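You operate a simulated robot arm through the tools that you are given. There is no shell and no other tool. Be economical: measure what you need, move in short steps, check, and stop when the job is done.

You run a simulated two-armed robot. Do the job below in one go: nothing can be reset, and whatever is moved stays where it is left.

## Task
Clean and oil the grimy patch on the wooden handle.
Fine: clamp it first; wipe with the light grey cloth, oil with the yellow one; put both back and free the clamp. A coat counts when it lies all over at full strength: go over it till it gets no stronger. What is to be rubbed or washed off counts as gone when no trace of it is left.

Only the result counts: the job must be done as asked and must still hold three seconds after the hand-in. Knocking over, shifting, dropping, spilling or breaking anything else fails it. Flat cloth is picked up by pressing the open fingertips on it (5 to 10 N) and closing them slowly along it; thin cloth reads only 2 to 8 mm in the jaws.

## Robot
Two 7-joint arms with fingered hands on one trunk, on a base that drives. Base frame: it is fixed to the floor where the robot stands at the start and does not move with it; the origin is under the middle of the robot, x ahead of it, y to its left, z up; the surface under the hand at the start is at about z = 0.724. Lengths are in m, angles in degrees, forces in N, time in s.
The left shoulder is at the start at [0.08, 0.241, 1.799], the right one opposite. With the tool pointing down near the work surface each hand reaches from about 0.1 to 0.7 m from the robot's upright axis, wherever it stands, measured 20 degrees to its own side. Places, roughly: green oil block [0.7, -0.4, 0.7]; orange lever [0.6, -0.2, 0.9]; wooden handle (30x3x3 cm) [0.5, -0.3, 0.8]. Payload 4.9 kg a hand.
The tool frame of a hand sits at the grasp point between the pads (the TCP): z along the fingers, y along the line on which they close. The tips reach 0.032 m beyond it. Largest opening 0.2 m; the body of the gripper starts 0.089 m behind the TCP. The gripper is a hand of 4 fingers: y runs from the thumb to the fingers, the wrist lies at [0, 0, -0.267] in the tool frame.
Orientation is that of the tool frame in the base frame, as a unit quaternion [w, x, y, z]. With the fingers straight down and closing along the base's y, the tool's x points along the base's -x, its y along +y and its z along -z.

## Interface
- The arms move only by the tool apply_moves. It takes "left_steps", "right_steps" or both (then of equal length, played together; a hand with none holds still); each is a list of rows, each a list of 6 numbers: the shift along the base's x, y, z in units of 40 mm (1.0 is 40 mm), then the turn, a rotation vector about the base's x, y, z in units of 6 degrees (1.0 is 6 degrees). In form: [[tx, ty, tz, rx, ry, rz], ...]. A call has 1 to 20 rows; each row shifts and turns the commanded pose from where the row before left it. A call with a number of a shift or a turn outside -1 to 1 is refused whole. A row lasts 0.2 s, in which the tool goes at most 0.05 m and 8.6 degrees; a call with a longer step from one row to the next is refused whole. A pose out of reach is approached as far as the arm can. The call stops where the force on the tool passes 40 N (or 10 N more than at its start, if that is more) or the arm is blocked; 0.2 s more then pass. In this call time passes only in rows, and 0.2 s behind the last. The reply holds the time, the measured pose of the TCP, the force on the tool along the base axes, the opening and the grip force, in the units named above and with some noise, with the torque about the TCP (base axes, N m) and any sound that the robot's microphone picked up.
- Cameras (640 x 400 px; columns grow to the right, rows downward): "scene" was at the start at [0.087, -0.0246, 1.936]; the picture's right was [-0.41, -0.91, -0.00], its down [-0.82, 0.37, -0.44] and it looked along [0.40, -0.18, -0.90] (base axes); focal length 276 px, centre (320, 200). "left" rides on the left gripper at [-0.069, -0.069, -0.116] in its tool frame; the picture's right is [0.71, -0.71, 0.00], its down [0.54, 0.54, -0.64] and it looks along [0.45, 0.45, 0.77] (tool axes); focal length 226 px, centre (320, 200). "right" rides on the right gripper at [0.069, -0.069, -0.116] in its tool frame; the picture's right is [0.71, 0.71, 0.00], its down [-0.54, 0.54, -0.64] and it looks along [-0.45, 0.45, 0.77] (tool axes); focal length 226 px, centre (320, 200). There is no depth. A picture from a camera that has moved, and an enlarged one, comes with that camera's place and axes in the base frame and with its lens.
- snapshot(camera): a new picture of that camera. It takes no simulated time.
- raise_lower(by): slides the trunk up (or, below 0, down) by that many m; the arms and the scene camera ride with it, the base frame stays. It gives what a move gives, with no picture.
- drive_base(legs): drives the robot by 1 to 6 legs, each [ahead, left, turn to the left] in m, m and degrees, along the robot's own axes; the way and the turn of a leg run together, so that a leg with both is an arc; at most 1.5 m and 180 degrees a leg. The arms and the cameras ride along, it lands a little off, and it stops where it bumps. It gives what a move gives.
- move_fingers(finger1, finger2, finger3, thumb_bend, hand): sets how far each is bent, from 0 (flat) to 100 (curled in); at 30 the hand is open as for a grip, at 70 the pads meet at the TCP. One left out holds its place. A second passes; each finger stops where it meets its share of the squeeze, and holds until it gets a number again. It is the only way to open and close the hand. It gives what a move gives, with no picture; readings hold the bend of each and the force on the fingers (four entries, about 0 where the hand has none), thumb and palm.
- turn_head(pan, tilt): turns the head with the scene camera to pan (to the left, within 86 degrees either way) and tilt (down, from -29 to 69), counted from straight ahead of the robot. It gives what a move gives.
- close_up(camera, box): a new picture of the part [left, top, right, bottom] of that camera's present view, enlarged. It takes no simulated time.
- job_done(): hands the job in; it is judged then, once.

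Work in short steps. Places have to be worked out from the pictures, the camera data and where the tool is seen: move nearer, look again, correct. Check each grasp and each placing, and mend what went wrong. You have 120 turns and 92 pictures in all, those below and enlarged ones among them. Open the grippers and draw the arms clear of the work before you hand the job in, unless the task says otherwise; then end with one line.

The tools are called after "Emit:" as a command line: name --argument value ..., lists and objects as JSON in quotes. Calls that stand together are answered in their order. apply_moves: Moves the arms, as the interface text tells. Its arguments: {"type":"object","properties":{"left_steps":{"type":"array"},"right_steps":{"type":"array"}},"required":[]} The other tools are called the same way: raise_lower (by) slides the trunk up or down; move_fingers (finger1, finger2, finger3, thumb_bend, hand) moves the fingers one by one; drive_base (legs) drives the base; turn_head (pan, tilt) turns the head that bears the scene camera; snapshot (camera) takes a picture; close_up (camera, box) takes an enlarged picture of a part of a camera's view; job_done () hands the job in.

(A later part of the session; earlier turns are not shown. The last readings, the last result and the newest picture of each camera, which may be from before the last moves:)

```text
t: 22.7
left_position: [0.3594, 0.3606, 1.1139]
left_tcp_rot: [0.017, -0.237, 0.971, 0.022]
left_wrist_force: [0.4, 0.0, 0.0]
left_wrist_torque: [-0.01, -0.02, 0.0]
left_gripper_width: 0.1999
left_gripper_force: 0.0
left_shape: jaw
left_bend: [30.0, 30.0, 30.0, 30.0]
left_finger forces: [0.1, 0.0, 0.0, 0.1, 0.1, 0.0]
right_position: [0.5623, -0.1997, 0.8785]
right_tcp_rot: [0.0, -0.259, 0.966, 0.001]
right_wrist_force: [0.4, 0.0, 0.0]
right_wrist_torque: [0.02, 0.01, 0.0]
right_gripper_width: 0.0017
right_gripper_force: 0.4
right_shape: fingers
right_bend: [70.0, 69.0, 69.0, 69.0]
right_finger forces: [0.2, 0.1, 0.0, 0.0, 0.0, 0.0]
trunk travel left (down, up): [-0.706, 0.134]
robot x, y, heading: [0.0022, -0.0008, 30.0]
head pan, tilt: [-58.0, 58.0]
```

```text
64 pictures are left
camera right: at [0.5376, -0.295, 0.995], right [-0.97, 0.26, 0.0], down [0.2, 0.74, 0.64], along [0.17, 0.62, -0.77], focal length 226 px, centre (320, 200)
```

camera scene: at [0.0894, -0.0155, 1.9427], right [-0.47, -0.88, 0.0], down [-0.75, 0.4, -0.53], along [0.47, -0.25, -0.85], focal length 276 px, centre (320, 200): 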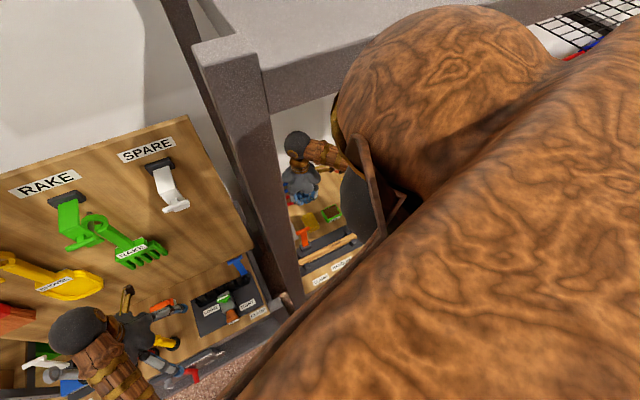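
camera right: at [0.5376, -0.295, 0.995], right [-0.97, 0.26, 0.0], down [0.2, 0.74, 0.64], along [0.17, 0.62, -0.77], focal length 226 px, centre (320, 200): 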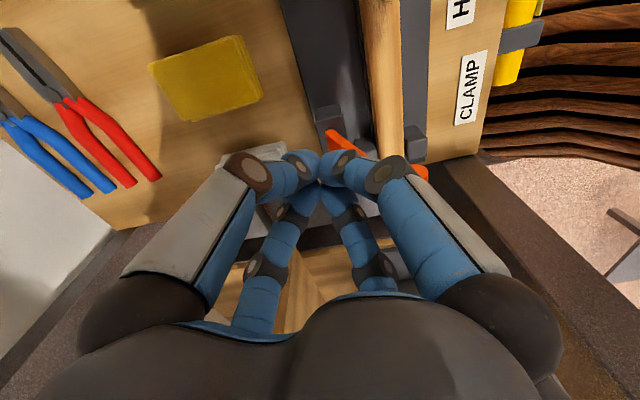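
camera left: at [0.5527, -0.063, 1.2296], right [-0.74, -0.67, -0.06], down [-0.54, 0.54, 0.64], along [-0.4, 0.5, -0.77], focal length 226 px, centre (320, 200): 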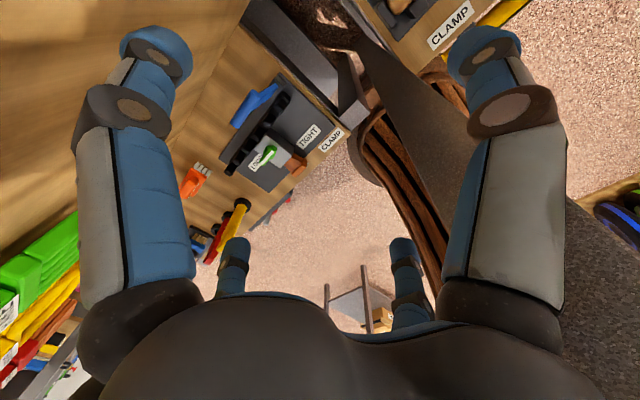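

The lever swings freely toward the handle. I keep pushing along its arc.

Emit:
apply_moves --right_steps '[[-0.4, 0, -0.15, 0, 0, 0], [-0.4, 0, -0.2, 0, 0, 0], [-0.4, 0, -0.3, 0, 0, 0], [-0.35, 0, -0.4, 0, 0, 0]]'

Emit:
snapshot --camera "right"

Emit:
close_up --camera "scene" --box '[270, 120, 400, 300]'

```text
t: 23.7
left_position: [0.3594, 0.3601, 1.1152]
left_tcp_rot: [0.016, -0.237, 0.971, 0.023]
left_wrist_force: [0.3, -1.0, -0.3]
left_wrist_torque: [0.0, 0.01, 0.01]
left_gripper_width: 0.1998
left_gripper_force: 0.1
left_shape: jaw
left_bend: [30.0, 30.0, 30.0, 30.0]
left_finger forces: [0.0, 0.0, 0.0, 0.0, 0.0, 0.1]
right_position: [0.5014, -0.1985, 0.839]
right_tcp_rot: [0.0, -0.258, 0.966, -0.001]
right_wrist_force: [-0.4, -0.2, 0.2]
right_wrist_torque: [0.03, 0.01, 0.0]
right_gripper_width: 0.0013
right_gripper_force: 0.1
right_shape: fingers
right_bend: [70.0, 69.0, 69.0, 69.0]
right_finger forces: [0.0, 0.0, 0.0, 0.1, 0.0, 0.0]
trunk travel left (down, up): [-0.706, 0.134]
robot x, y, heading: [-0.0011, -0.004, 30.1]
head pan, tilt: [-58.0, 58.0]
```

```text
63 pictures are left
camera right: at [0.4766, -0.2943, 0.9541], right [-0.97, 0.26, 0.0], down [0.2, 0.74, 0.64], along [0.17, 0.62, -0.77], focal length 226 px, centre (320, 200)
```

right: 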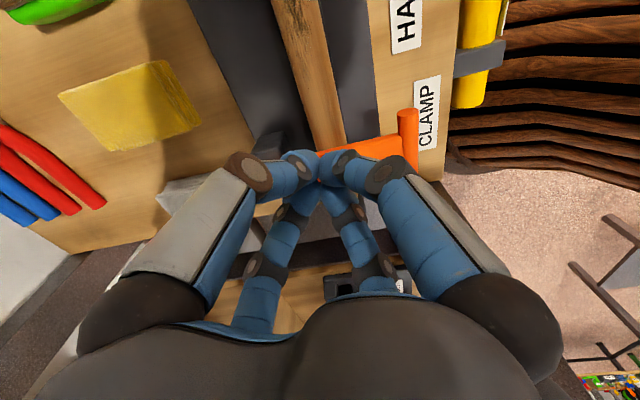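

```text
2.22 times, centred on (335, 210) of scene
camera zoom: at [0.0869, -0.0159, 1.9428], right [-0.47, -0.88, 0.0], down [-0.75, 0.4, -0.53], along [0.47, -0.25, -0.85], focal length 612 px, centre (287, 178)
```

zoom: 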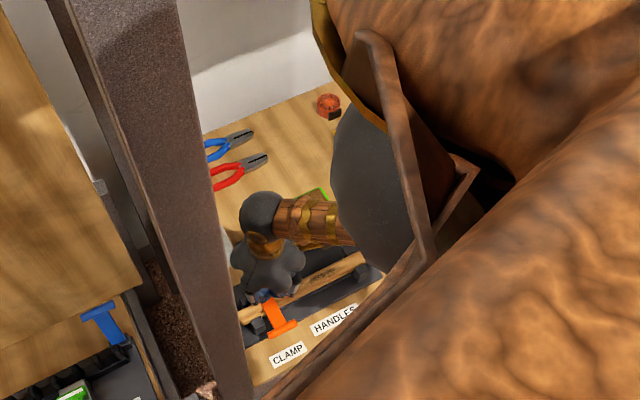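

The lever lies over the handle now; it may not be fully down. I lift, move above its outer end and press it down gently to the stop.

Emit:
apply_moves --right_steps '[[0, 0, 0.7, 0, 0, 0], [-0.7, 0.2, 0.3, 0, 0, 0], [-0.7, 0, 0, 0, 0, 0], [0, 0, -0.3, 0, 0, 0]]'

Emit:
snapshot --camera "right"

Emit:
close_up --camera "scene" --box '[290, 180, 390, 290]'

```text
t: 24.7
left_position: [0.3611, 0.3593, 1.1127]
left_tcp_rot: [0.016, -0.238, 0.971, 0.023]
left_wrist_force: [-0.3, 0.0, -0.2]
left_wrist_torque: [-0.02, -0.02, -0.03]
left_gripper_width: 0.1997
left_gripper_force: 0.1
left_shape: jaw
left_bend: [30.0, 30.0, 30.0, 30.0]
left_finger forces: [0.0, 0.0, 0.0, 0.1, 0.0, 0.1]
right_position: [0.4461, -0.1914, 0.865]
right_tcp_rot: [-0.001, -0.258, 0.966, -0.001]
right_wrist_force: [-0.2, 0.3, -0.3]
right_wrist_torque: [-0.01, 0.02, -0.02]
right_gripper_width: 0.0018
right_gripper_force: 0.1
right_shape: fingers
right_bend: [70.0, 69.0, 69.0, 69.0]
right_finger forces: [0.1, 0.1, 0.0, 0.0, 0.1, 0.0]
trunk travel left (down, up): [-0.706, 0.134]
robot x, y, heading: [0.0004, -0.0021, 29.9]
head pan, tilt: [-58.0, 58.0]
```

```text
61 pictures are left
camera right: at [0.422, -0.2863, 0.9811], right [-0.97, 0.26, 0.0], down [0.2, 0.74, 0.64], along [0.17, 0.62, -0.77], focal length 226 px, centre (320, 200)
```

right: 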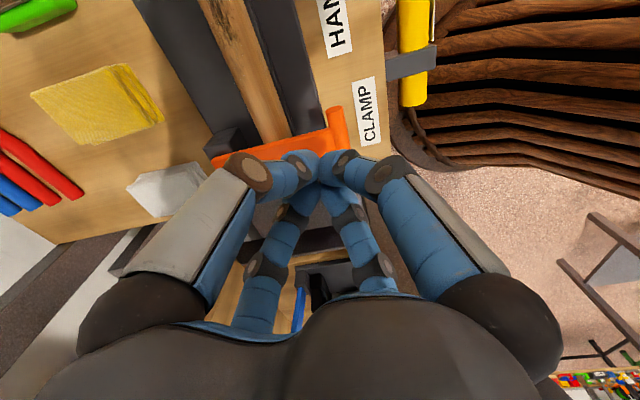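

```text
3.64 times, centred on (340, 235) of scene
camera zoom: at [0.0885, -0.016, 1.9427], right [-0.47, -0.88, 0.0], down [-0.75, 0.4, -0.53], along [0.47, -0.25, -0.85], focal length 1002 px, centre (247, 73)
```

zoom: 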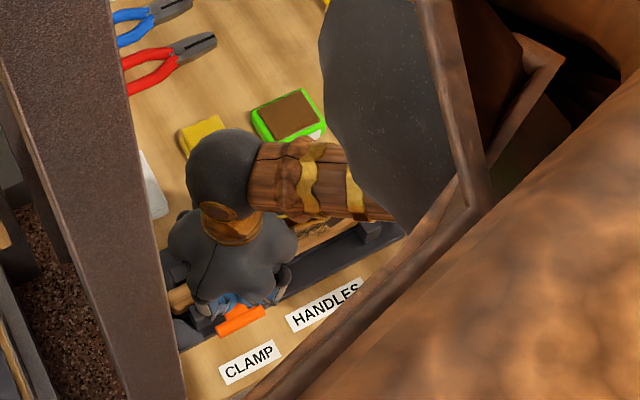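

The crossbar is at ≈(0.42,-0.19,0.78), nearly down. Press gently on it until force rises.

Emit:
apply_moves --right_steps '[[-0.2, 0, -0.3, 0, 0, 0], [-0.1, 0, -0.3, 0, 0, 0], [0, 0, -0.25, 0, 0, 0]]'

```text
t: 25.5
left_position: [0.3619, 0.36, 1.113]
left_tcp_rot: [0.016, -0.237, 0.971, 0.023]
left_wrist_force: [0.6, -0.1, 0.0]
left_wrist_torque: [0.01, -0.03, -0.02]
left_gripper_width: 0.2
left_gripper_force: 0.1
left_shape: jaw
left_bend: [30.0, 30.0, 30.0, 30.0]
left_finger forces: [0.0, 0.0, 0.1, 0.1, 0.1, 0.1]
right_position: [0.4332, -0.1909, 0.8303]
right_tcp_rot: [0.0, -0.257, 0.966, 0.0]
right_wrist_force: [0.5, -0.1, -0.1]
right_wrist_torque: [-0.01, -0.01, 0.0]
right_gripper_width: 0.0017
right_gripper_force: 0.0
right_shape: fingers
right_bend: [70.0, 69.0, 69.0, 69.0]
right_finger forces: [0.1, 0.0, 0.0, 0.1, 0.0, 0.1]
trunk travel left (down, up): [-0.706, 0.134]
robot x, y, heading: [-0.0015, 0.0012, 30.1]
head pan, tilt: [-58.0, 58.0]
```

No contact yet; continue down in small steps.

Emit:
apply_moves --right_steps '[[0, 0, -0.2, 0, 0, 0], [0, 0, -0.2, 0, 0, 0], [0, 0, -0.2, 0, 0, 0], [0, 0, -0.2, 0, 0, 0]]'

Emit:
snapshot --camera "right"

```text
t: 26.2
left_position: [0.3585, 0.3618, 1.1145]
left_tcp_rot: [0.016, -0.237, 0.971, 0.022]
left_wrist_force: [-0.1, -0.3, -0.3]
left_wrist_torque: [-0.01, -0.01, 0.02]
left_gripper_width: 0.2
left_gripper_force: 0.1
left_shape: jaw
left_bend: [30.0, 30.0, 30.0, 30.0]
left_finger forces: [0.1, 0.1, 0.0, 0.1, 0.0, 0.0]
right_position: [0.4325, -0.1892, 0.8168]
right_tcp_rot: [0.002, -0.259, 0.966, 0.0]
right_wrist_force: [-4.8, -2.5, 33.6]
right_wrist_torque: [-0.08, 0.37, 0.01]
right_gripper_width: 0.0004
right_gripper_force: 25.8
right_shape: fingers
right_bend: [71.0, 71.0, 69.0, 69.0]
right_finger forces: [27.5, 23.9, 0.0, 0.0, 0.0, 0.1]
trunk travel left (down, up): [-0.706, 0.134]
robot x, y, heading: [-0.0008, 0.0006, 30.0]
head pan, tilt: [-58.0, 58.0]
stopped in row 3 (right hand): the force on the tool passed its limit at 46 N (the readings are from after the stop); the commanded pose is now the measured one
```

```text
59 pictures are left
camera right: at [0.407, -0.2849, 0.9319], right [-0.97, 0.26, 0.0], down [0.2, 0.74, 0.65], along [0.17, 0.62, -0.76], focal length 226 px, centre (320, 200)
```

right: 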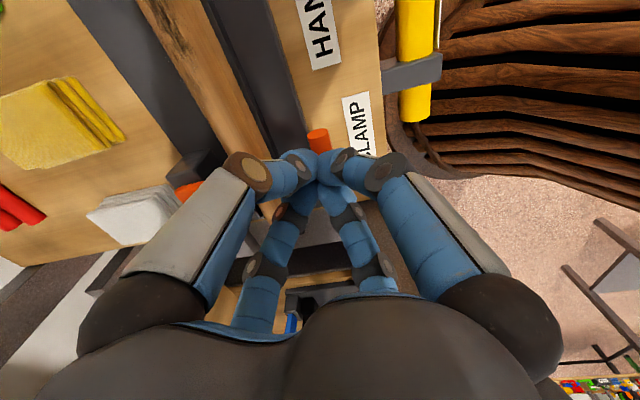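

The lever is at a firm stop (46 N), so the handle should be clamped. I raise, check it from above, and head to the grey cloth, straightening the yaw.

Emit:
apply_moves --right_steps '[[0, 0, 0.9, 0, 0, 0], [0, 0, 0.9, 0, 0, 0], [0, 0, 0.9, 0, 0, -1], [0, 0, 0.9, 0, 0, -1], [0.9, 0, 0, 0, 0, -1], [0.9, 0, 0, 0, 0, -1], [0.9, 0.2, 0, 0, 0, -1], [0.9, 0.2, 0, 0, 0, 0], [0.9, 0.2, 0, 0, 0, 0], [0.9, 0.2, 0, 0, 0, 0]]'

Emit:
move_fingers --hand "right" --finger1 52 --finger2 52 --finger3 52 --thumb_bend 52

Emit:
snapshot --camera "right"

Emit:
close_up --camera "scene" --box '[270, 150, 390, 290]'

```text
t: 28.4
left_position: [0.3609, 0.3596, 1.1131]
left_tcp_rot: [0.016, -0.238, 0.971, 0.022]
left_wrist_force: [-0.3, 0.4, -0.7]
left_wrist_torque: [0.0, -0.06, -0.02]
left_gripper_width: 0.2
left_gripper_force: 0.1
left_shape: jaw
left_bend: [30.0, 30.0, 30.0, 30.0]
left_finger forces: [0.0, 0.0, 0.0, 0.1, 0.0, 0.1]
right_position: [0.6507, -0.1549, 0.957]
right_tcp_rot: [0.0, -0.003, 1.0, 0.002]
right_wrist_force: [0.9, 1.6, 0.2]
right_wrist_torque: [-0.25, 0.08, -0.03]
right_gripper_width: 0.0019
right_gripper_force: 0.0
right_shape: fingers
right_bend: [69.0, 69.0, 69.0, 69.0]
right_finger forces: [0.0, 0.0, 0.1, 0.0, 0.0, 0.0]
trunk travel left (down, up): [-0.706, 0.134]
robot x, y, heading: [0.0005, 0.0016, 30.0]
head pan, tilt: [-58.0, 58.0]
```

```text
t: 29.4
left_position: [0.3599, 0.3599, 1.1149]
left_tcp_rot: [0.015, -0.237, 0.971, 0.024]
left_wrist_force: [0.1, 0.0, -0.2]
left_wrist_torque: [0.04, -0.02, 0.0]
left_gripper_width: 0.2002
left_gripper_force: 0.0
left_shape: jaw
left_bend: [30.0, 30.0, 30.0, 30.0]
left_finger forces: [0.0, 0.0, 0.1, 0.0, 0.0, 0.1]
right_position: [0.6495, -0.1601, 0.958]
right_tcp_rot: [0.0, -0.001, 1.0, 0.001]
right_wrist_force: [-0.2, -1.0, 0.4]
right_wrist_torque: [0.02, -0.02, 0.02]
right_gripper_width: 0.0614
right_gripper_force: 0.1
right_shape: fingers
right_bend: [52.0, 52.0, 52.0, 52.0]
right_finger forces: [0.1, 0.0, 0.0, 0.0, 0.1, 0.1]
trunk travel left (down, up): [-0.706, 0.134]
robot x, y, heading: [0.0013, 0.0008, 29.9]
head pan, tilt: [-58.0, 58.0]
```

```text
58 pictures are left
camera right: at [0.5819, -0.2293, 1.074], right [-0.71, 0.71, 0.0], down [0.54, 0.54, 0.64], along [0.46, 0.46, -0.76], focal length 226 px, centre (320, 200)
```

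right: 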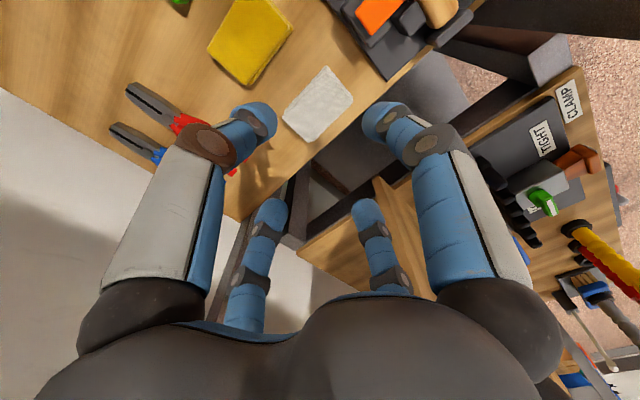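

```text
2.86 times, centred on (330, 220) of scene
camera zoom: at [0.0868, -0.0167, 1.9428], right [-0.47, -0.88, 0.0], down [-0.75, 0.4, -0.53], along [0.47, -0.25, -0.85], focal length 787 px, centre (291, 143)
```

zoom: 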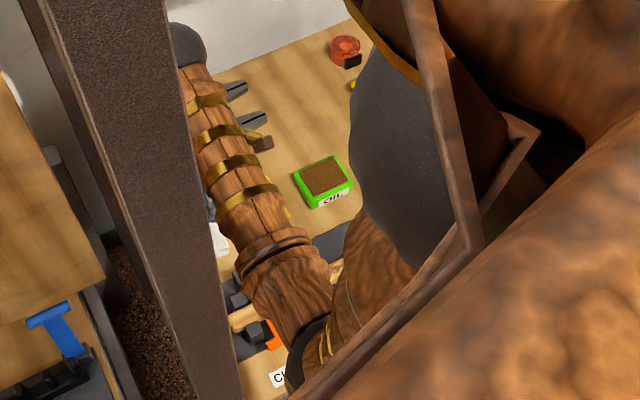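

The lever stays down. The grey cloth spans x 0.62–0.71, y −0.183…−0.125 (centre ≈(0.664,−0.154)). I narrow the fingers a bit and descend over its centre.

Emit:
move_fingers --hand "right" --finger1 56 --finger2 56 --finger3 56 --thumb_bend 56

Emit:
apply_moves --right_steps '[[0.35, 0.1, -0.8, 0, 0, 0], [0, 0, -0.9, 0, 0, 0], [0, 0, -0.9, 0, 0, 0], [0, 0, -0.9, 0, 0, 0], [0, 0, -0.4, 0, 0, 0]]'

Emit:
snapshot --camera "right"

```text
t: 30.4
left_position: [0.361, 0.3597, 1.1147]
left_tcp_rot: [0.016, -0.237, 0.971, 0.023]
left_wrist_force: [0.8, -0.4, -0.6]
left_wrist_torque: [0.0, 0.03, -0.01]
left_gripper_width: 0.1999
left_gripper_force: 0.1
left_shape: jaw
left_bend: [30.0, 30.0, 30.0, 30.0]
left_finger forces: [0.0, 0.1, 0.0, 0.0, 0.1, 0.1]
right_position: [0.6499, -0.1588, 0.9583]
right_tcp_rot: [0.0, 0.0, 1.0, 0.001]
right_wrist_force: [-0.3, -0.3, 0.2]
right_wrist_torque: [0.03, 0.02, -0.01]
right_gripper_width: 0.048
right_gripper_force: 0.1
right_shape: fingers
right_bend: [56.0, 56.0, 56.0, 56.0]
right_finger forces: [0.0, 0.0, 0.1, 0.0, 0.0, 0.0]
trunk travel left (down, up): [-0.706, 0.134]
robot x, y, heading: [-0.0006, -0.0003, 30.1]
head pan, tilt: [-58.0, 58.0]
```

```text
t: 31.6
left_position: [0.3544, 0.3503, 1.1182]
left_tcp_rot: [0.02, -0.237, 0.971, 0.026]
left_wrist_force: [0.0, -0.6, 0.0]
left_wrist_torque: [0.03, 0.02, 0.0]
left_gripper_width: 0.2001
left_gripper_force: 0.0
left_shape: jaw
left_bend: [30.0, 30.0, 30.0, 30.0]
left_finger forces: [0.0, 0.0, 0.0, 0.0, 0.0, 0.0]
right_position: [0.6575, -0.1627, 0.8012]
right_tcp_rot: [0.002, 0.001, 1.0, 0.004]
right_wrist_force: [0.6, -0.6, 0.1]
right_wrist_torque: [0.0, 0.0, 0.04]
right_gripper_width: 0.0476
right_gripper_force: 0.1
right_shape: fingers
right_bend: [56.0, 56.0, 56.0, 56.0]
right_finger forces: [0.0, 0.1, 0.0, 0.1, 0.0, 0.1]
trunk travel left (down, up): [-0.706, 0.134]
robot x, y, heading: [-0.001, -0.0022, 29.7]
head pan, tilt: [-58.0, 58.0]
```

```text
56 pictures are left
camera right: at [0.5893, -0.2338, 0.9165], right [-0.71, 0.71, 0.0], down [0.54, 0.53, 0.65], along [0.46, 0.46, -0.76], focal length 226 px, centre (320, 200)
```

right: 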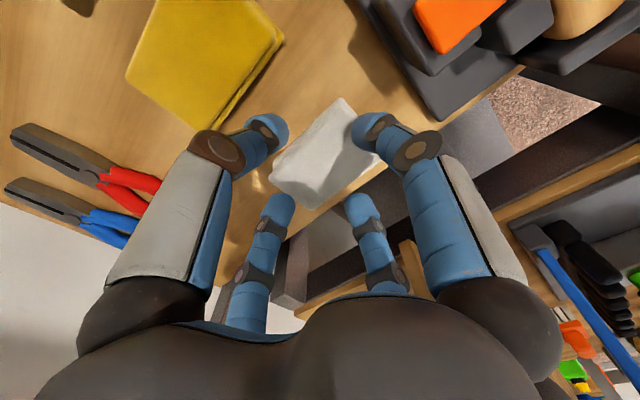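

The left hand's reading shifted about 1 cm, hinting that some part of the right arm leans on something. I check the scene.

Emit:
snapshot --camera "scene"

```text
55 pictures are left
camera scene: at [0.076, -0.0318, 1.9429], right [-0.47, -0.88, -0.01], down [-0.75, 0.4, -0.53], along [0.47, -0.24, -0.85], focal length 276 px, centre (320, 200)
```

scene: 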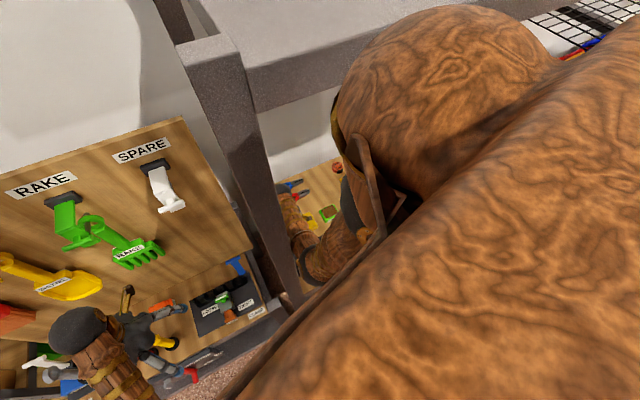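

The right elbow leans on the post and pushes the robot back slightly. I raise the hand and drive the base about 8 cm to the right (−y) to give the elbow room.

Emit:
apply_moves --right_steps '[[0, 0, 0.9, 0, 0, 0], [0, 0, 0.9, 0, 0, 0], [0, 0, 0.9, 0, 0, 0], [0, 0, 0.9, 0, 0, 0], [0, 0, 0.9, 0, 0, 0]]'

Emit:
drive_base --legs '[[-0.04, -0.07, 0]]'

Emit:
snapshot --camera "scene"

```text
t: 32.9
left_position: [0.3596, 0.3603, 1.114]
left_tcp_rot: [0.016, -0.238, 0.971, 0.022]
left_wrist_force: [-0.4, -1.1, 0.1]
left_wrist_torque: [0.02, -0.02, 0.01]
left_gripper_width: 0.1998
left_gripper_force: 0.1
left_shape: jaw
left_bend: [30.0, 30.0, 30.0, 30.0]
left_finger forces: [0.0, 0.0, 0.0, 0.1, 0.0, 0.0]
right_position: [0.663, -0.1517, 0.983]
right_tcp_rot: [0.001, -0.001, 1.0, 0.0]
right_wrist_force: [0.0, 0.3, -0.2]
right_wrist_torque: [0.01, 0.01, 0.02]
right_gripper_width: 0.0476
right_gripper_force: 0.0
right_shape: fingers
right_bend: [56.0, 56.0, 56.0, 56.0]
right_finger forces: [0.1, 0.0, 0.0, 0.0, 0.0, 0.0]
trunk travel left (down, up): [-0.706, 0.134]
robot x, y, heading: [0.0023, -0.0004, 29.9]
head pan, tilt: [-58.0, 58.0]
```

```text
t: 33.9
left_position: [0.3592, 0.2885, 1.1106]
left_tcp_rot: [0.016, -0.238, 0.971, 0.02]
left_wrist_force: [-0.2, 0.8, -0.6]
left_wrist_torque: [-0.11, -0.01, 0.0]
left_gripper_width: 0.2
left_gripper_force: 0.0
left_shape: jaw
left_bend: [30.0, 30.0, 30.0, 30.0]
left_finger forces: [0.0, 0.1, 0.1, 0.0, 0.1, 0.0]
right_position: [0.6638, -0.2242, 0.9816]
right_tcp_rot: [0.001, -0.001, 1.0, -0.002]
right_wrist_force: [1.0, 1.6, 0.7]
right_wrist_torque: [-0.05, 0.02, -0.01]
right_gripper_width: 0.0475
right_gripper_force: 0.0
right_shape: fingers
right_bend: [56.0, 56.0, 56.0, 56.0]
right_finger forces: [0.0, 0.0, 0.0, 0.1, 0.0, 0.1]
trunk travel left (down, up): [-0.706, 0.134]
robot x, y, heading: [0.0019, -0.0764, 29.9]
head pan, tilt: [-58.0, 58.0]
```

```text
54 pictures are left
camera scene: at [0.0874, -0.0815, 1.9428], right [-0.47, -0.88, 0.01], down [-0.75, 0.39, -0.53], along [0.47, -0.25, -0.85], focal length 276 px, centre (320, 200)
```

scene: 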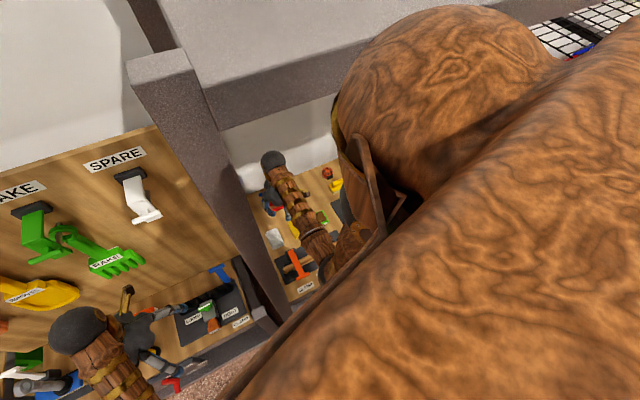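

Now the elbow has room. I move the hand back over the grey cloth's centre and go down again, checking for lean.

Emit:
apply_moves --right_steps '[[0, 0.9, 0, 0, 0, 0], [0, 0.85, 0, 0, 0, 0], [0, 0, -0.9, 0, 0, 0], [0, 0, -0.9, 0, 0, 0], [0, 0, -0.9, 0, 0, 0], [0, 0, -0.9, 0, 0, 0], [0, 0, -0.8, 0, 0, 0]]'

Emit:
snapshot --camera "right"

Emit:
snapshot --camera "scene"

```text
t: 35.5
left_position: [0.3604, 0.2803, 1.1134]
left_tcp_rot: [0.017, -0.238, 0.971, 0.024]
left_wrist_force: [0.5, 0.8, 0.6]
left_wrist_torque: [0.03, 0.02, 0.0]
left_gripper_width: 0.1999
left_gripper_force: 0.1
left_shape: jaw
left_bend: [30.0, 30.0, 30.0, 30.0]
left_finger forces: [0.0, 0.0, 0.1, 0.0, 0.1, 0.1]
right_position: [0.665, -0.161, 0.804]
right_tcp_rot: [0.001, -0.001, 1.0, 0.002]
right_wrist_force: [0.4, -0.4, 0.0]
right_wrist_torque: [0.02, 0.01, 0.01]
right_gripper_width: 0.0476
right_gripper_force: 0.0
right_shape: fingers
right_bend: [56.0, 56.0, 56.0, 56.0]
right_finger forces: [0.0, 0.0, 0.0, 0.0, 0.1, 0.1]
trunk travel left (down, up): [-0.706, 0.134]
robot x, y, heading: [0.0002, -0.0816, 30.3]
head pan, tilt: [-58.0, 58.0]
```

```text
53 pictures are left
camera right: at [0.5974, -0.2317, 0.92], right [-0.71, 0.71, 0.0], down [0.54, 0.54, 0.65], along [0.46, 0.46, -0.76], focal length 226 px, centre (320, 200)
```

right: 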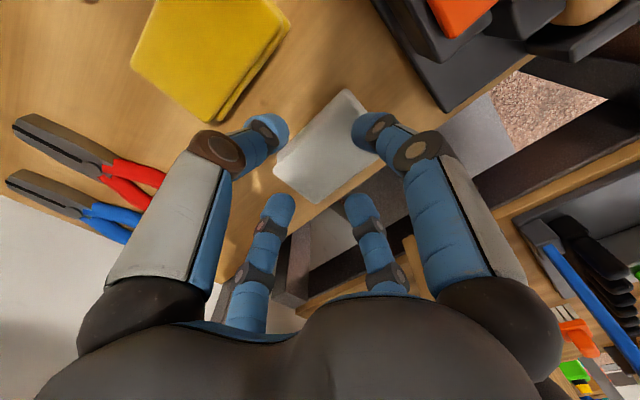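

```text
52 pictures are left
camera scene: at [0.0881, -0.0969, 1.9428], right [-0.47, -0.88, 0.0], down [-0.75, 0.4, -0.53], along [0.47, -0.25, -0.85], focal length 276 px, centre (320, 200)
```

scene: 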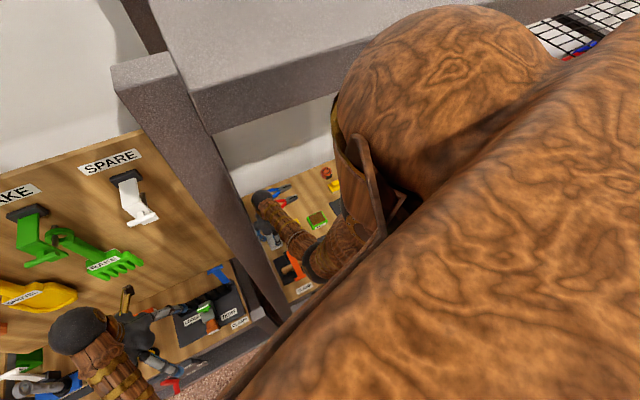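

No lean now. I correct y slightly and press down in small steps until about 5–10 N.

Emit:
apply_moves --right_steps '[[0, 0.17, -0.2, 0, 0, 0], [0, 0, -0.2, 0, 0, 0], [0, 0, -0.15, 0, 0, 0]]'

```text
t: 36.1
left_position: [0.3564, 0.2816, 1.1162]
left_tcp_rot: [0.017, -0.238, 0.971, 0.024]
left_wrist_force: [-0.1, -0.3, 0.0]
left_wrist_torque: [-0.01, -0.01, 0.0]
left_gripper_width: 0.2
left_gripper_force: 0.1
left_shape: jaw
left_bend: [30.0, 30.0, 30.0, 30.0]
left_finger forces: [0.0, 0.0, 0.0, 0.0, 0.1, 0.0]
right_position: [0.6664, -0.1522, 0.7959]
right_tcp_rot: [0.004, 0.0, 1.0, 0.002]
right_wrist_force: [-5.2, 0.2, 26.7]
right_wrist_torque: [-0.05, 1.51, 0.07]
right_gripper_width: 0.0486
right_gripper_force: 13.4
right_shape: fingers
right_bend: [54.0, 56.0, 56.0, 56.0]
right_finger forces: [26.7, 0.1, 0.0, 0.0, 0.0, 0.0]
trunk travel left (down, up): [-0.706, 0.134]
robot x, y, heading: [0.0002, -0.0793, 30.2]
head pan, tilt: [-58.0, 58.0]
stopped in row 3 (right hand): the force on the tool passed its limit at 47 N (the readings are from after the stop); the commanded pose is now the measured one
```

Only finger1 (robot side) took load at z≈0.796. I look at what it touches.

Emit:
snapshot --camera "right"

Emit:
close_up --camera "scene" --box '[240, 180, 350, 300]'

```text
51 pictures are left
camera right: at [0.597, -0.2223, 0.9119], right [-0.71, 0.71, 0.0], down [0.54, 0.54, 0.65], along [0.46, 0.46, -0.76], focal length 226 px, centre (320, 200)
```

right: 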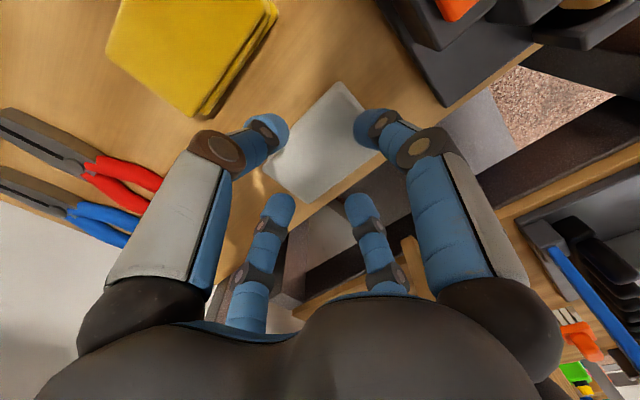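

```text
3.33 times, centred on (295, 240) of scene
camera zoom: at [0.0819, -0.0953, 1.9433], right [-0.47, -0.88, 0.0], down [-0.75, 0.4, -0.53], along [0.47, -0.25, -0.85], focal length 918 px, centre (403, 67)
```

zoom: 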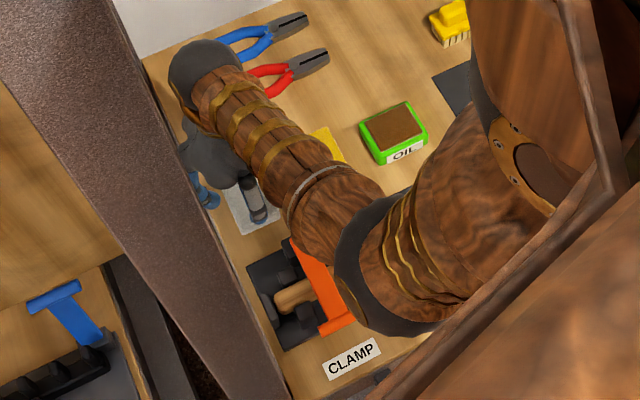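

Force moment shows the contact is finger1's tip on the cloth's near edge (tips sit ≈4.5 cm from centre at this bend; the other tips are off the pad). I raise a little and narrow the fingers so all tips land on the cloth.

Emit:
apply_moves --right_steps '[[0, 0, 0.5, 0, 0, 0], [0, 0, 0.3, 0, 0, 0]]'

Emit:
move_fingers --hand "right" --finger1 64 --finger2 64 --finger3 64 --thumb_bend 64

Emit:
snapshot --camera "right"

```text
t: 36.7
left_position: [0.3588, 0.2809, 1.1155]
left_tcp_rot: [0.017, -0.238, 0.971, 0.023]
left_wrist_force: [-1.1, -0.4, 0.1]
left_wrist_torque: [-0.02, -0.03, 0.03]
left_gripper_width: 0.2003
left_gripper_force: 0.1
left_shape: jaw
left_bend: [30.0, 30.0, 30.0, 30.0]
left_finger forces: [0.1, 0.0, 0.1, 0.1, 0.0, 0.0]
right_position: [0.6649, -0.1529, 0.8249]
right_tcp_rot: [0.002, 0.0, 1.0, 0.002]
right_wrist_force: [-0.5, -0.1, -0.4]
right_wrist_torque: [-0.02, -0.06, -0.01]
right_gripper_width: 0.0473
right_gripper_force: 0.1
right_shape: fingers
right_bend: [56.0, 56.0, 56.0, 56.0]
right_finger forces: [0.0, 0.1, 0.0, 0.0, 0.0, 0.0]
trunk travel left (down, up): [-0.706, 0.134]
robot x, y, heading: [-0.0021, -0.0791, 29.8]
head pan, tilt: [-58.0, 58.0]
```

```text
t: 37.7
left_position: [0.3609, 0.282, 1.1141]
left_tcp_rot: [0.016, -0.238, 0.971, 0.023]
left_wrist_force: [0.8, 0.5, -0.3]
left_wrist_torque: [0.0, -0.01, 0.0]
left_gripper_width: 0.2003
left_gripper_force: 0.0
left_shape: jaw
left_bend: [30.0, 30.0, 30.0, 30.0]
left_finger forces: [0.0, 0.1, 0.0, 0.0, 0.1, 0.0]
right_position: [0.6671, -0.1525, 0.825]
right_tcp_rot: [0.002, 0.0, 1.0, 0.001]
right_wrist_force: [0.3, 0.3, -0.3]
right_wrist_torque: [-0.01, 0.02, 0.0]
right_gripper_width: 0.0196
right_gripper_force: 0.1
right_shape: fingers
right_bend: [64.0, 64.0, 64.0, 64.0]
right_finger forces: [0.0, 0.0, 0.1, 0.0, 0.0, 0.0]
trunk travel left (down, up): [-0.706, 0.134]
robot x, y, heading: [-0.0051, -0.0774, 29.9]
head pan, tilt: [-58.0, 58.0]
```

```text
49 pictures are left
camera right: at [0.5989, -0.2228, 0.9397], right [-0.71, 0.71, 0.0], down [0.54, 0.54, 0.65], along [0.46, 0.46, -0.76], focal length 226 px, centre (320, 200)
```

right: 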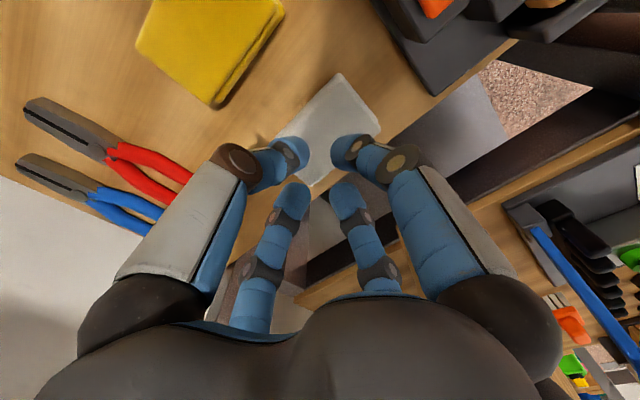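

All tips now fit over the cloth. Descend in fine steps.

Emit:
apply_moves --right_steps '[[0, 0, -0.3, 0, 0, 0], [0, 0, -0.2, 0, 0, 0], [0, 0, -0.12, 0, 0, 0], [0, 0, -0.12, 0, 0, 0]]'

```text
t: 38.7
left_position: [0.3595, 0.2816, 1.1142]
left_tcp_rot: [0.016, -0.239, 0.971, 0.023]
left_wrist_force: [0.0, 0.3, -0.4]
left_wrist_torque: [0.0, 0.01, 0.02]
left_gripper_width: 0.1998
left_gripper_force: 0.1
left_shape: jaw
left_bend: [30.0, 30.0, 30.0, 30.0]
left_finger forces: [0.0, 0.0, 0.1, 0.1, 0.0, 0.0]
right_position: [0.6651, -0.1519, 0.7955]
right_tcp_rot: [0.004, 0.0, 1.0, 0.003]
right_wrist_force: [-0.1, -0.7, -0.2]
right_wrist_torque: [0.01, 0.03, -0.01]
right_gripper_width: 0.0192
right_gripper_force: 0.0
right_shape: fingers
right_bend: [64.0, 64.0, 64.0, 64.0]
right_finger forces: [0.1, 0.0, 0.0, 0.0, 0.1, 0.0]
trunk travel left (down, up): [-0.706, 0.134]
robot x, y, heading: [-0.0033, -0.0789, 29.9]
head pan, tilt: [-58.0, 58.0]
```

Emit:
apply_moves --right_steps '[[0, 0, -0.1, 0, 0, 0], [0, 0, -0.1, 0, 0, 0], [0, 0, -0.1, 0, 0, 0]]'

```text
t: 39.5
left_position: [0.3581, 0.2826, 1.1163]
left_tcp_rot: [0.017, -0.238, 0.971, 0.023]
left_wrist_force: [0.6, 1.5, 0.1]
left_wrist_torque: [0.03, 0.01, 0.01]
left_gripper_width: 0.1999
left_gripper_force: 0.1
left_shape: jaw
left_bend: [30.0, 30.0, 30.0, 30.0]
left_finger forces: [0.0, 0.0, 0.0, 0.1, 0.0, 0.0]
right_position: [0.669, -0.1515, 0.792]
right_tcp_rot: [0.006, 0.0, 1.0, 0.001]
right_wrist_force: [-9.8, -1.2, 34.2]
right_wrist_torque: [-0.15, 0.68, 0.0]
right_gripper_width: 0.0171
right_gripper_force: 18.0
right_shape: fingers
right_bend: [64.0, 64.0, 64.0, 64.0]
right_finger forces: [15.0, 7.8, 1.2, 0.0, 10.6, 0.0]
trunk travel left (down, up): [-0.706, 0.134]
robot x, y, heading: [-0.0042, -0.0815, 30.0]
head pan, tilt: [-58.0, 58.0]
stopped in row 3 (right hand): the force on the tool passed its limit at 44 N (the readings are from after the stop); the commanded pose is now the measured one
```

All tips touch but with 34 N; I back off ~2 mm for a 5–10 N press.

Emit:
apply_moves --right_steps '[[-0.05, 0, 0.05, 0, 0, 0]]'

```text
t: 39.9
left_position: [0.3596, 0.2823, 1.1129]
left_tcp_rot: [0.016, -0.238, 0.971, 0.023]
left_wrist_force: [0.7, -0.2, -0.5]
left_wrist_torque: [-0.03, 0.03, -0.02]
left_gripper_width: 0.2
left_gripper_force: 0.0
left_shape: jaw
left_bend: [30.0, 30.0, 30.0, 30.0]
left_finger forces: [0.0, 0.1, 0.0, 0.0, 0.0, 0.0]
right_position: [0.6678, -0.1515, 0.7914]
right_tcp_rot: [0.006, -0.001, 1.0, 0.001]
right_wrist_force: [1.2, -0.3, 17.3]
right_wrist_torque: [0.0, -0.08, 0.07]
right_gripper_width: 0.0162
right_gripper_force: 8.9
right_shape: fingers
right_bend: [65.0, 64.0, 64.0, 64.0]
right_finger forces: [2.1, 5.1, 5.2, 0.1, 5.4, 0.0]
trunk travel left (down, up): [-0.706, 0.134]
robot x, y, heading: [-0.0002, -0.0809, 30.0]
head pan, tilt: [-58.0, 58.0]
```

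17 N, evenly shared. A hair more up to reach 5–10 N, then close slowly.

Emit:
apply_moves --right_steps '[[0, 0, 0.04, 0, 0, 0]]'

Emit:
move_fingers --hand "right" --finger1 67 --finger2 67 --finger3 67 --thumb_bend 67

```text
t: 40.2
left_position: [0.3606, 0.2814, 1.1128]
left_tcp_rot: [0.017, -0.238, 0.971, 0.023]
left_wrist_force: [0.0, 0.0, -0.5]
left_wrist_torque: [0.02, 0.01, -0.02]
left_gripper_width: 0.1996
left_gripper_force: 0.0
left_shape: jaw
left_bend: [30.0, 30.0, 30.0, 30.0]
left_finger forces: [0.0, 0.0, 0.0, 0.0, 0.0, 0.1]
right_position: [0.6676, -0.1508, 0.792]
right_tcp_rot: [0.004, 0.0, 1.0, 0.002]
right_wrist_force: [1.4, 0.0, 9.7]
right_wrist_torque: [0.0, -0.18, 0.02]
right_gripper_width: 0.0175
right_gripper_force: 4.8
right_shape: fingers
right_bend: [64.0, 64.0, 64.0, 64.0]
right_finger forces: [1.3, 0.9, 6.4, 0.1, 0.9, 0.1]
trunk travel left (down, up): [-0.706, 0.134]
robot x, y, heading: [-0.0026, -0.0786, 30.2]
head pan, tilt: [-58.0, 58.0]
```

```text
t: 41.2
left_position: [0.3601, 0.2819, 1.1139]
left_tcp_rot: [0.016, -0.237, 0.971, 0.023]
left_wrist_force: [-0.3, 0.4, 0.2]
left_wrist_torque: [-0.04, 0.03, -0.04]
left_gripper_width: 0.2
left_gripper_force: 0.0
left_shape: jaw
left_bend: [30.0, 30.0, 30.0, 30.0]
left_finger forces: [0.0, 0.1, 0.1, 0.1, 0.0, 0.1]
right_position: [0.6686, -0.1517, 0.7924]
right_tcp_rot: [0.004, -0.001, 1.0, 0.002]
right_wrist_force: [-0.4, 0.1, -0.1]
right_wrist_torque: [-0.02, 0.01, 0.02]
right_gripper_width: 0.0092
right_gripper_force: 0.0
right_shape: fingers
right_bend: [67.0, 67.0, 67.0, 67.0]
right_finger forces: [0.0, 0.0, 0.0, 0.1, 0.0, 0.0]
trunk travel left (down, up): [-0.706, 0.134]
robot x, y, heading: [0.0025, -0.0791, 30.0]
head pan, tilt: [-58.0, 58.0]
```

Curling lifted the tips off; I follow down to restore a light press and close on.

Emit:
apply_moves --right_steps '[[0, 0, -0.05, 0, 0, 0], [0, 0, -0.03, 0, 0, 0]]'

```text
t: 41.9
left_position: [0.3589, 0.2809, 1.1149]
left_tcp_rot: [0.017, -0.238, 0.971, 0.023]
left_wrist_force: [0.8, 0.2, -0.5]
left_wrist_torque: [0.02, 0.03, 0.02]
left_gripper_width: 0.1999
left_gripper_force: 0.1
left_shape: jaw
left_bend: [30.0, 30.0, 30.0, 30.0]
left_finger forces: [0.0, 0.1, 0.0, 0.0, 0.0, 0.0]
right_position: [0.6669, -0.1505, 0.7904]
right_tcp_rot: [0.005, 0.0, 1.0, 0.002]
right_wrist_force: [-0.2, -0.9, 7.1]
right_wrist_torque: [-0.08, 0.0, 0.04]
right_gripper_width: 0.0085
right_gripper_force: 3.8
right_shape: fingers
right_bend: [67.0, 67.0, 67.0, 67.0]
right_finger forces: [2.3, 1.6, 0.6, 0.0, 3.1, 0.0]
trunk travel left (down, up): [-0.706, 0.134]
robot x, y, heading: [-0.0002, -0.0795, 29.8]
head pan, tilt: [-58.0, 58.0]
```

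7 N spread over all tips: close now.

Emit:
move_fingers --hand "right" --finger1 74 --finger2 74 --finger3 74 --thumb_bend 74

Emit:
snapshot --camera "right"

```text
t: 42.9
left_position: [0.3608, 0.2814, 1.1137]
left_tcp_rot: [0.016, -0.238, 0.971, 0.023]
left_wrist_force: [-0.5, -0.4, -0.3]
left_wrist_torque: [-0.02, 0.0, -0.03]
left_gripper_width: 0.1999
left_gripper_force: 0.1
left_shape: jaw
left_bend: [30.0, 30.0, 30.0, 30.0]
left_finger forces: [0.0, 0.1, 0.0, 0.1, 0.1, 0.1]
right_position: [0.6675, -0.1514, 0.7882]
right_tcp_rot: [0.004, 0.001, 1.0, 0.002]
right_wrist_force: [-0.1, 0.5, -0.3]
right_wrist_torque: [0.0, 0.03, 0.0]
right_gripper_width: 0.0
right_gripper_force: 0.0
right_shape: fingers
right_bend: [72.0, 72.0, 72.0, 71.0]
right_finger forces: [0.0, 0.0, 0.1, 0.0, 0.1, 0.0]
trunk travel left (down, up): [-0.706, 0.134]
robot x, y, heading: [-0.0007, -0.077, 29.9]
head pan, tilt: [-58.0, 58.0]
```

```text
48 pictures are left
camera right: at [0.5986, -0.2219, 0.9041], right [-0.71, 0.71, 0.0], down [0.54, 0.54, 0.65], along [0.46, 0.46, -0.76], focal length 226 px, centre (320, 200)
```

right: 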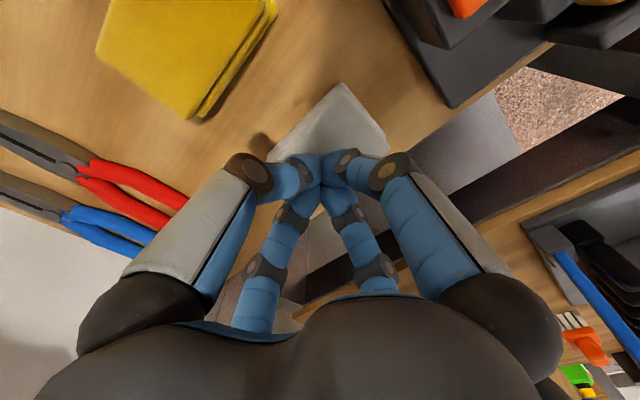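

The fingers slid over without picking up (width 0). I reopen, press to ~9 N and this time close in small increments, following down after each.

Emit:
apply_moves --right_steps '[[0, 0, 0.4, 0, 0, 0]]'

Emit:
move_fingers --hand "right" --finger1 62 --finger2 62 --finger3 62 --thumb_bend 62

Emit:
apply_moves --right_steps '[[-0.05, -0.05, -0.2, 0, 0, 0], [0, 0, -0.06, 0, 0, 0], [0, 0, -0.04, 0, 0, 0]]'

```text
t: 43.2
left_position: [0.3608, 0.2797, 1.1152]
left_tcp_rot: [0.017, -0.239, 0.971, 0.023]
left_wrist_force: [-0.4, -0.4, 0.2]
left_wrist_torque: [0.0, -0.03, 0.02]
left_gripper_width: 0.2
left_gripper_force: 0.0
left_shape: jaw
left_bend: [30.0, 30.0, 30.0, 30.0]
left_finger forces: [0.0, 0.1, 0.1, 0.0, 0.0, 0.1]
right_position: [0.6656, -0.153, 0.8046]
right_tcp_rot: [0.004, 0.0, 1.0, 0.001]
right_wrist_force: [0.6, 0.7, 0.2]
right_wrist_torque: [0.02, -0.01, -0.01]
right_gripper_width: 0.0002
right_gripper_force: 0.0
right_shape: fingers
right_bend: [72.0, 72.0, 72.0, 71.0]
right_finger forces: [0.0, 0.0, 0.0, 0.0, 0.1, 0.1]
trunk travel left (down, up): [-0.706, 0.134]
robot x, y, heading: [0.003, -0.0803, 30.2]
head pan, tilt: [-58.0, 58.0]
```

```text
t: 44.2
left_position: [0.3602, 0.2812, 1.113]
left_tcp_rot: [0.017, -0.238, 0.971, 0.023]
left_wrist_force: [0.0, 0.1, -0.3]
left_wrist_torque: [0.03, 0.0, 0.01]
left_gripper_width: 0.2002
left_gripper_force: 0.1
left_shape: jaw
left_bend: [30.0, 30.0, 30.0, 30.0]
left_finger forces: [0.0, 0.0, 0.1, 0.1, 0.0, 0.0]
right_position: [0.6663, -0.1525, 0.8039]
right_tcp_rot: [0.004, 0.0, 1.0, 0.002]
right_wrist_force: [0.4, -0.4, 1.0]
right_wrist_torque: [-0.01, -0.01, 0.01]
right_gripper_width: 0.0256
right_gripper_force: 0.0
right_shape: fingers
right_bend: [62.0, 62.0, 62.0, 62.0]
right_finger forces: [0.1, 0.1, 0.1, 0.1, 0.0, 0.0]
trunk travel left (down, up): [-0.706, 0.134]
robot x, y, heading: [0.0031, -0.0779, 30.3]
head pan, tilt: [-58.0, 58.0]
```

```text
t: 45.0
left_position: [0.3587, 0.2819, 1.115]
left_tcp_rot: [0.017, -0.238, 0.971, 0.023]
left_wrist_force: [-0.3, 1.1, 0.1]
left_wrist_torque: [0.01, -0.01, 0.01]
left_gripper_width: 0.1998
left_gripper_force: 0.0
left_shape: jaw
left_bend: [30.0, 30.0, 30.0, 30.0]
left_finger forces: [0.0, 0.0, 0.0, 0.0, 0.0, 0.0]
right_position: [0.6653, -0.1539, 0.7939]
right_tcp_rot: [0.005, 0.0, 1.0, 0.001]
right_wrist_force: [-3.0, 0.7, 9.4]
right_wrist_torque: [0.05, 0.31, -0.01]
right_gripper_width: 0.0251
right_gripper_force: 4.9
right_shape: fingers
right_bend: [62.0, 62.0, 62.0, 62.0]
right_finger forces: [8.4, 1.6, 0.0, 0.0, 0.0, 0.1]
trunk travel left (down, up): [-0.706, 0.134]
robot x, y, heading: [0.0013, -0.0825, 29.7]
head pan, tilt: [-58.0, 58.0]
```

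Pressing 9 N, mostly finger1; I level the hand by 0.6°, then close in steps with small follow-downs.

Emit:
apply_moves --right_steps '[[0, 0, -0.02, 0, 0.1, 0]]'

Emit:
move_fingers --hand "right" --finger1 64 --finger2 64 --finger3 64 --thumb_bend 64

Emit:
apply_moves --right_steps '[[0, 0, -0.04, 0, 0, 0]]'

Emit:
move_fingers --hand "right" --finger1 65 --finger2 65 --finger3 65 --thumb_bend 65

```text
t: 45.5
left_position: [0.3589, 0.2808, 1.1152]
left_tcp_rot: [0.017, -0.239, 0.971, 0.023]
left_wrist_force: [0.5, 0.3, 0.4]
left_wrist_torque: [-0.02, 0.0, -0.02]
left_gripper_width: 0.1998
left_gripper_force: 0.1
left_shape: jaw
left_bend: [30.0, 30.0, 30.0, 30.0]
left_finger forces: [0.0, 0.0, 0.0, 0.1, 0.0, 0.1]
right_position: [0.6648, -0.1541, 0.7931]
right_tcp_rot: [0.001, 0.0, 1.0, 0.002]
right_wrist_force: [-1.0, -0.2, 14.7]
right_wrist_torque: [0.05, 0.06, 0.03]
right_gripper_width: 0.0253
right_gripper_force: 7.1
right_shape: fingers
right_bend: [62.0, 62.0, 62.0, 62.0]
right_finger forces: [7.2, 2.3, 5.2, 0.1, 0.0, 0.0]
trunk travel left (down, up): [-0.706, 0.134]
robot x, y, heading: [0.0012, -0.0791, 30.0]
head pan, tilt: [-58.0, 58.0]
```

```text
t: 46.5
left_position: [0.3597, 0.2808, 1.1144]
left_tcp_rot: [0.017, -0.239, 0.971, 0.024]
left_wrist_force: [1.2, -0.1, 0.9]
left_wrist_torque: [-0.05, -0.03, 0.01]
left_gripper_width: 0.1998
left_gripper_force: 0.2
left_shape: jaw
left_bend: [30.0, 30.0, 30.0, 30.0]
left_finger forces: [0.1, 0.0, 0.0, 0.0, 0.0, 0.1]
right_position: [0.664, -0.1535, 0.7928]
right_tcp_rot: [0.0, 0.001, 1.0, 0.001]
right_wrist_force: [-1.8, 0.0, 11.7]
right_wrist_torque: [0.0, 0.18, -0.04]
right_gripper_width: 0.0195
right_gripper_force: 5.7
right_shape: fingers
right_bend: [64.0, 64.0, 64.0, 64.0]
right_finger forces: [6.0, 1.4, 2.5, 0.0, 1.3, 0.0]
trunk travel left (down, up): [-0.706, 0.134]
robot x, y, heading: [-0.0018, -0.0755, 30.1]
head pan, tilt: [-58.0, 58.0]
```

```text
t: 46.9
left_position: [0.3581, 0.2813, 1.1151]
left_tcp_rot: [0.017, -0.238, 0.971, 0.023]
left_wrist_force: [0.8, -0.4, 0.2]
left_wrist_torque: [0.03, 0.01, 0.01]
left_gripper_width: 0.2001
left_gripper_force: 0.1
left_shape: jaw
left_bend: [30.0, 30.0, 30.0, 30.0]
left_finger forces: [0.0, 0.0, 0.1, 0.0, 0.1, 0.0]
right_position: [0.6648, -0.1529, 0.7931]
right_tcp_rot: [0.001, 0.0, 1.0, 0.001]
right_wrist_force: [-3.5, 0.9, 21.4]
right_wrist_torque: [-0.02, 0.39, 0.02]
right_gripper_width: 0.0197
right_gripper_force: 10.7
right_shape: fingers
right_bend: [63.0, 64.0, 64.0, 64.0]
right_finger forces: [12.9, 3.3, 2.9, 0.0, 2.8, 0.0]
trunk travel left (down, up): [-0.706, 0.134]
robot x, y, heading: [-0.0032, -0.0787, 29.7]
head pan, tilt: [-58.0, 58.0]
```

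```text
t: 47.9
left_position: [0.3576, 0.2816, 1.1141]
left_tcp_rot: [0.017, -0.238, 0.971, 0.023]
left_wrist_force: [-0.5, 0.6, -0.3]
left_wrist_torque: [0.01, 0.03, 0.03]
left_gripper_width: 0.2
left_gripper_force: 0.0
left_shape: jaw
left_bend: [30.0, 30.0, 30.0, 30.0]
left_finger forces: [0.1, 0.0, 0.0, 0.0, 0.0, 0.0]
right_position: [0.6641, -0.1549, 0.7931]
right_tcp_rot: [-0.001, 0.0, 1.0, 0.002]
right_wrist_force: [-7.6, 0.0, 21.5]
right_wrist_torque: [0.01, 0.83, -0.03]
right_gripper_width: 0.0175
right_gripper_force: 11.0
right_shape: fingers
right_bend: [64.0, 65.0, 65.0, 65.0]
right_finger forces: [20.9, 0.5, 0.3, 0.0, 0.4, 0.0]
trunk travel left (down, up): [-0.706, 0.134]
robot x, y, heading: [-0.0001, -0.0803, 30.0]
head pan, tilt: [-58.0, 58.0]
```

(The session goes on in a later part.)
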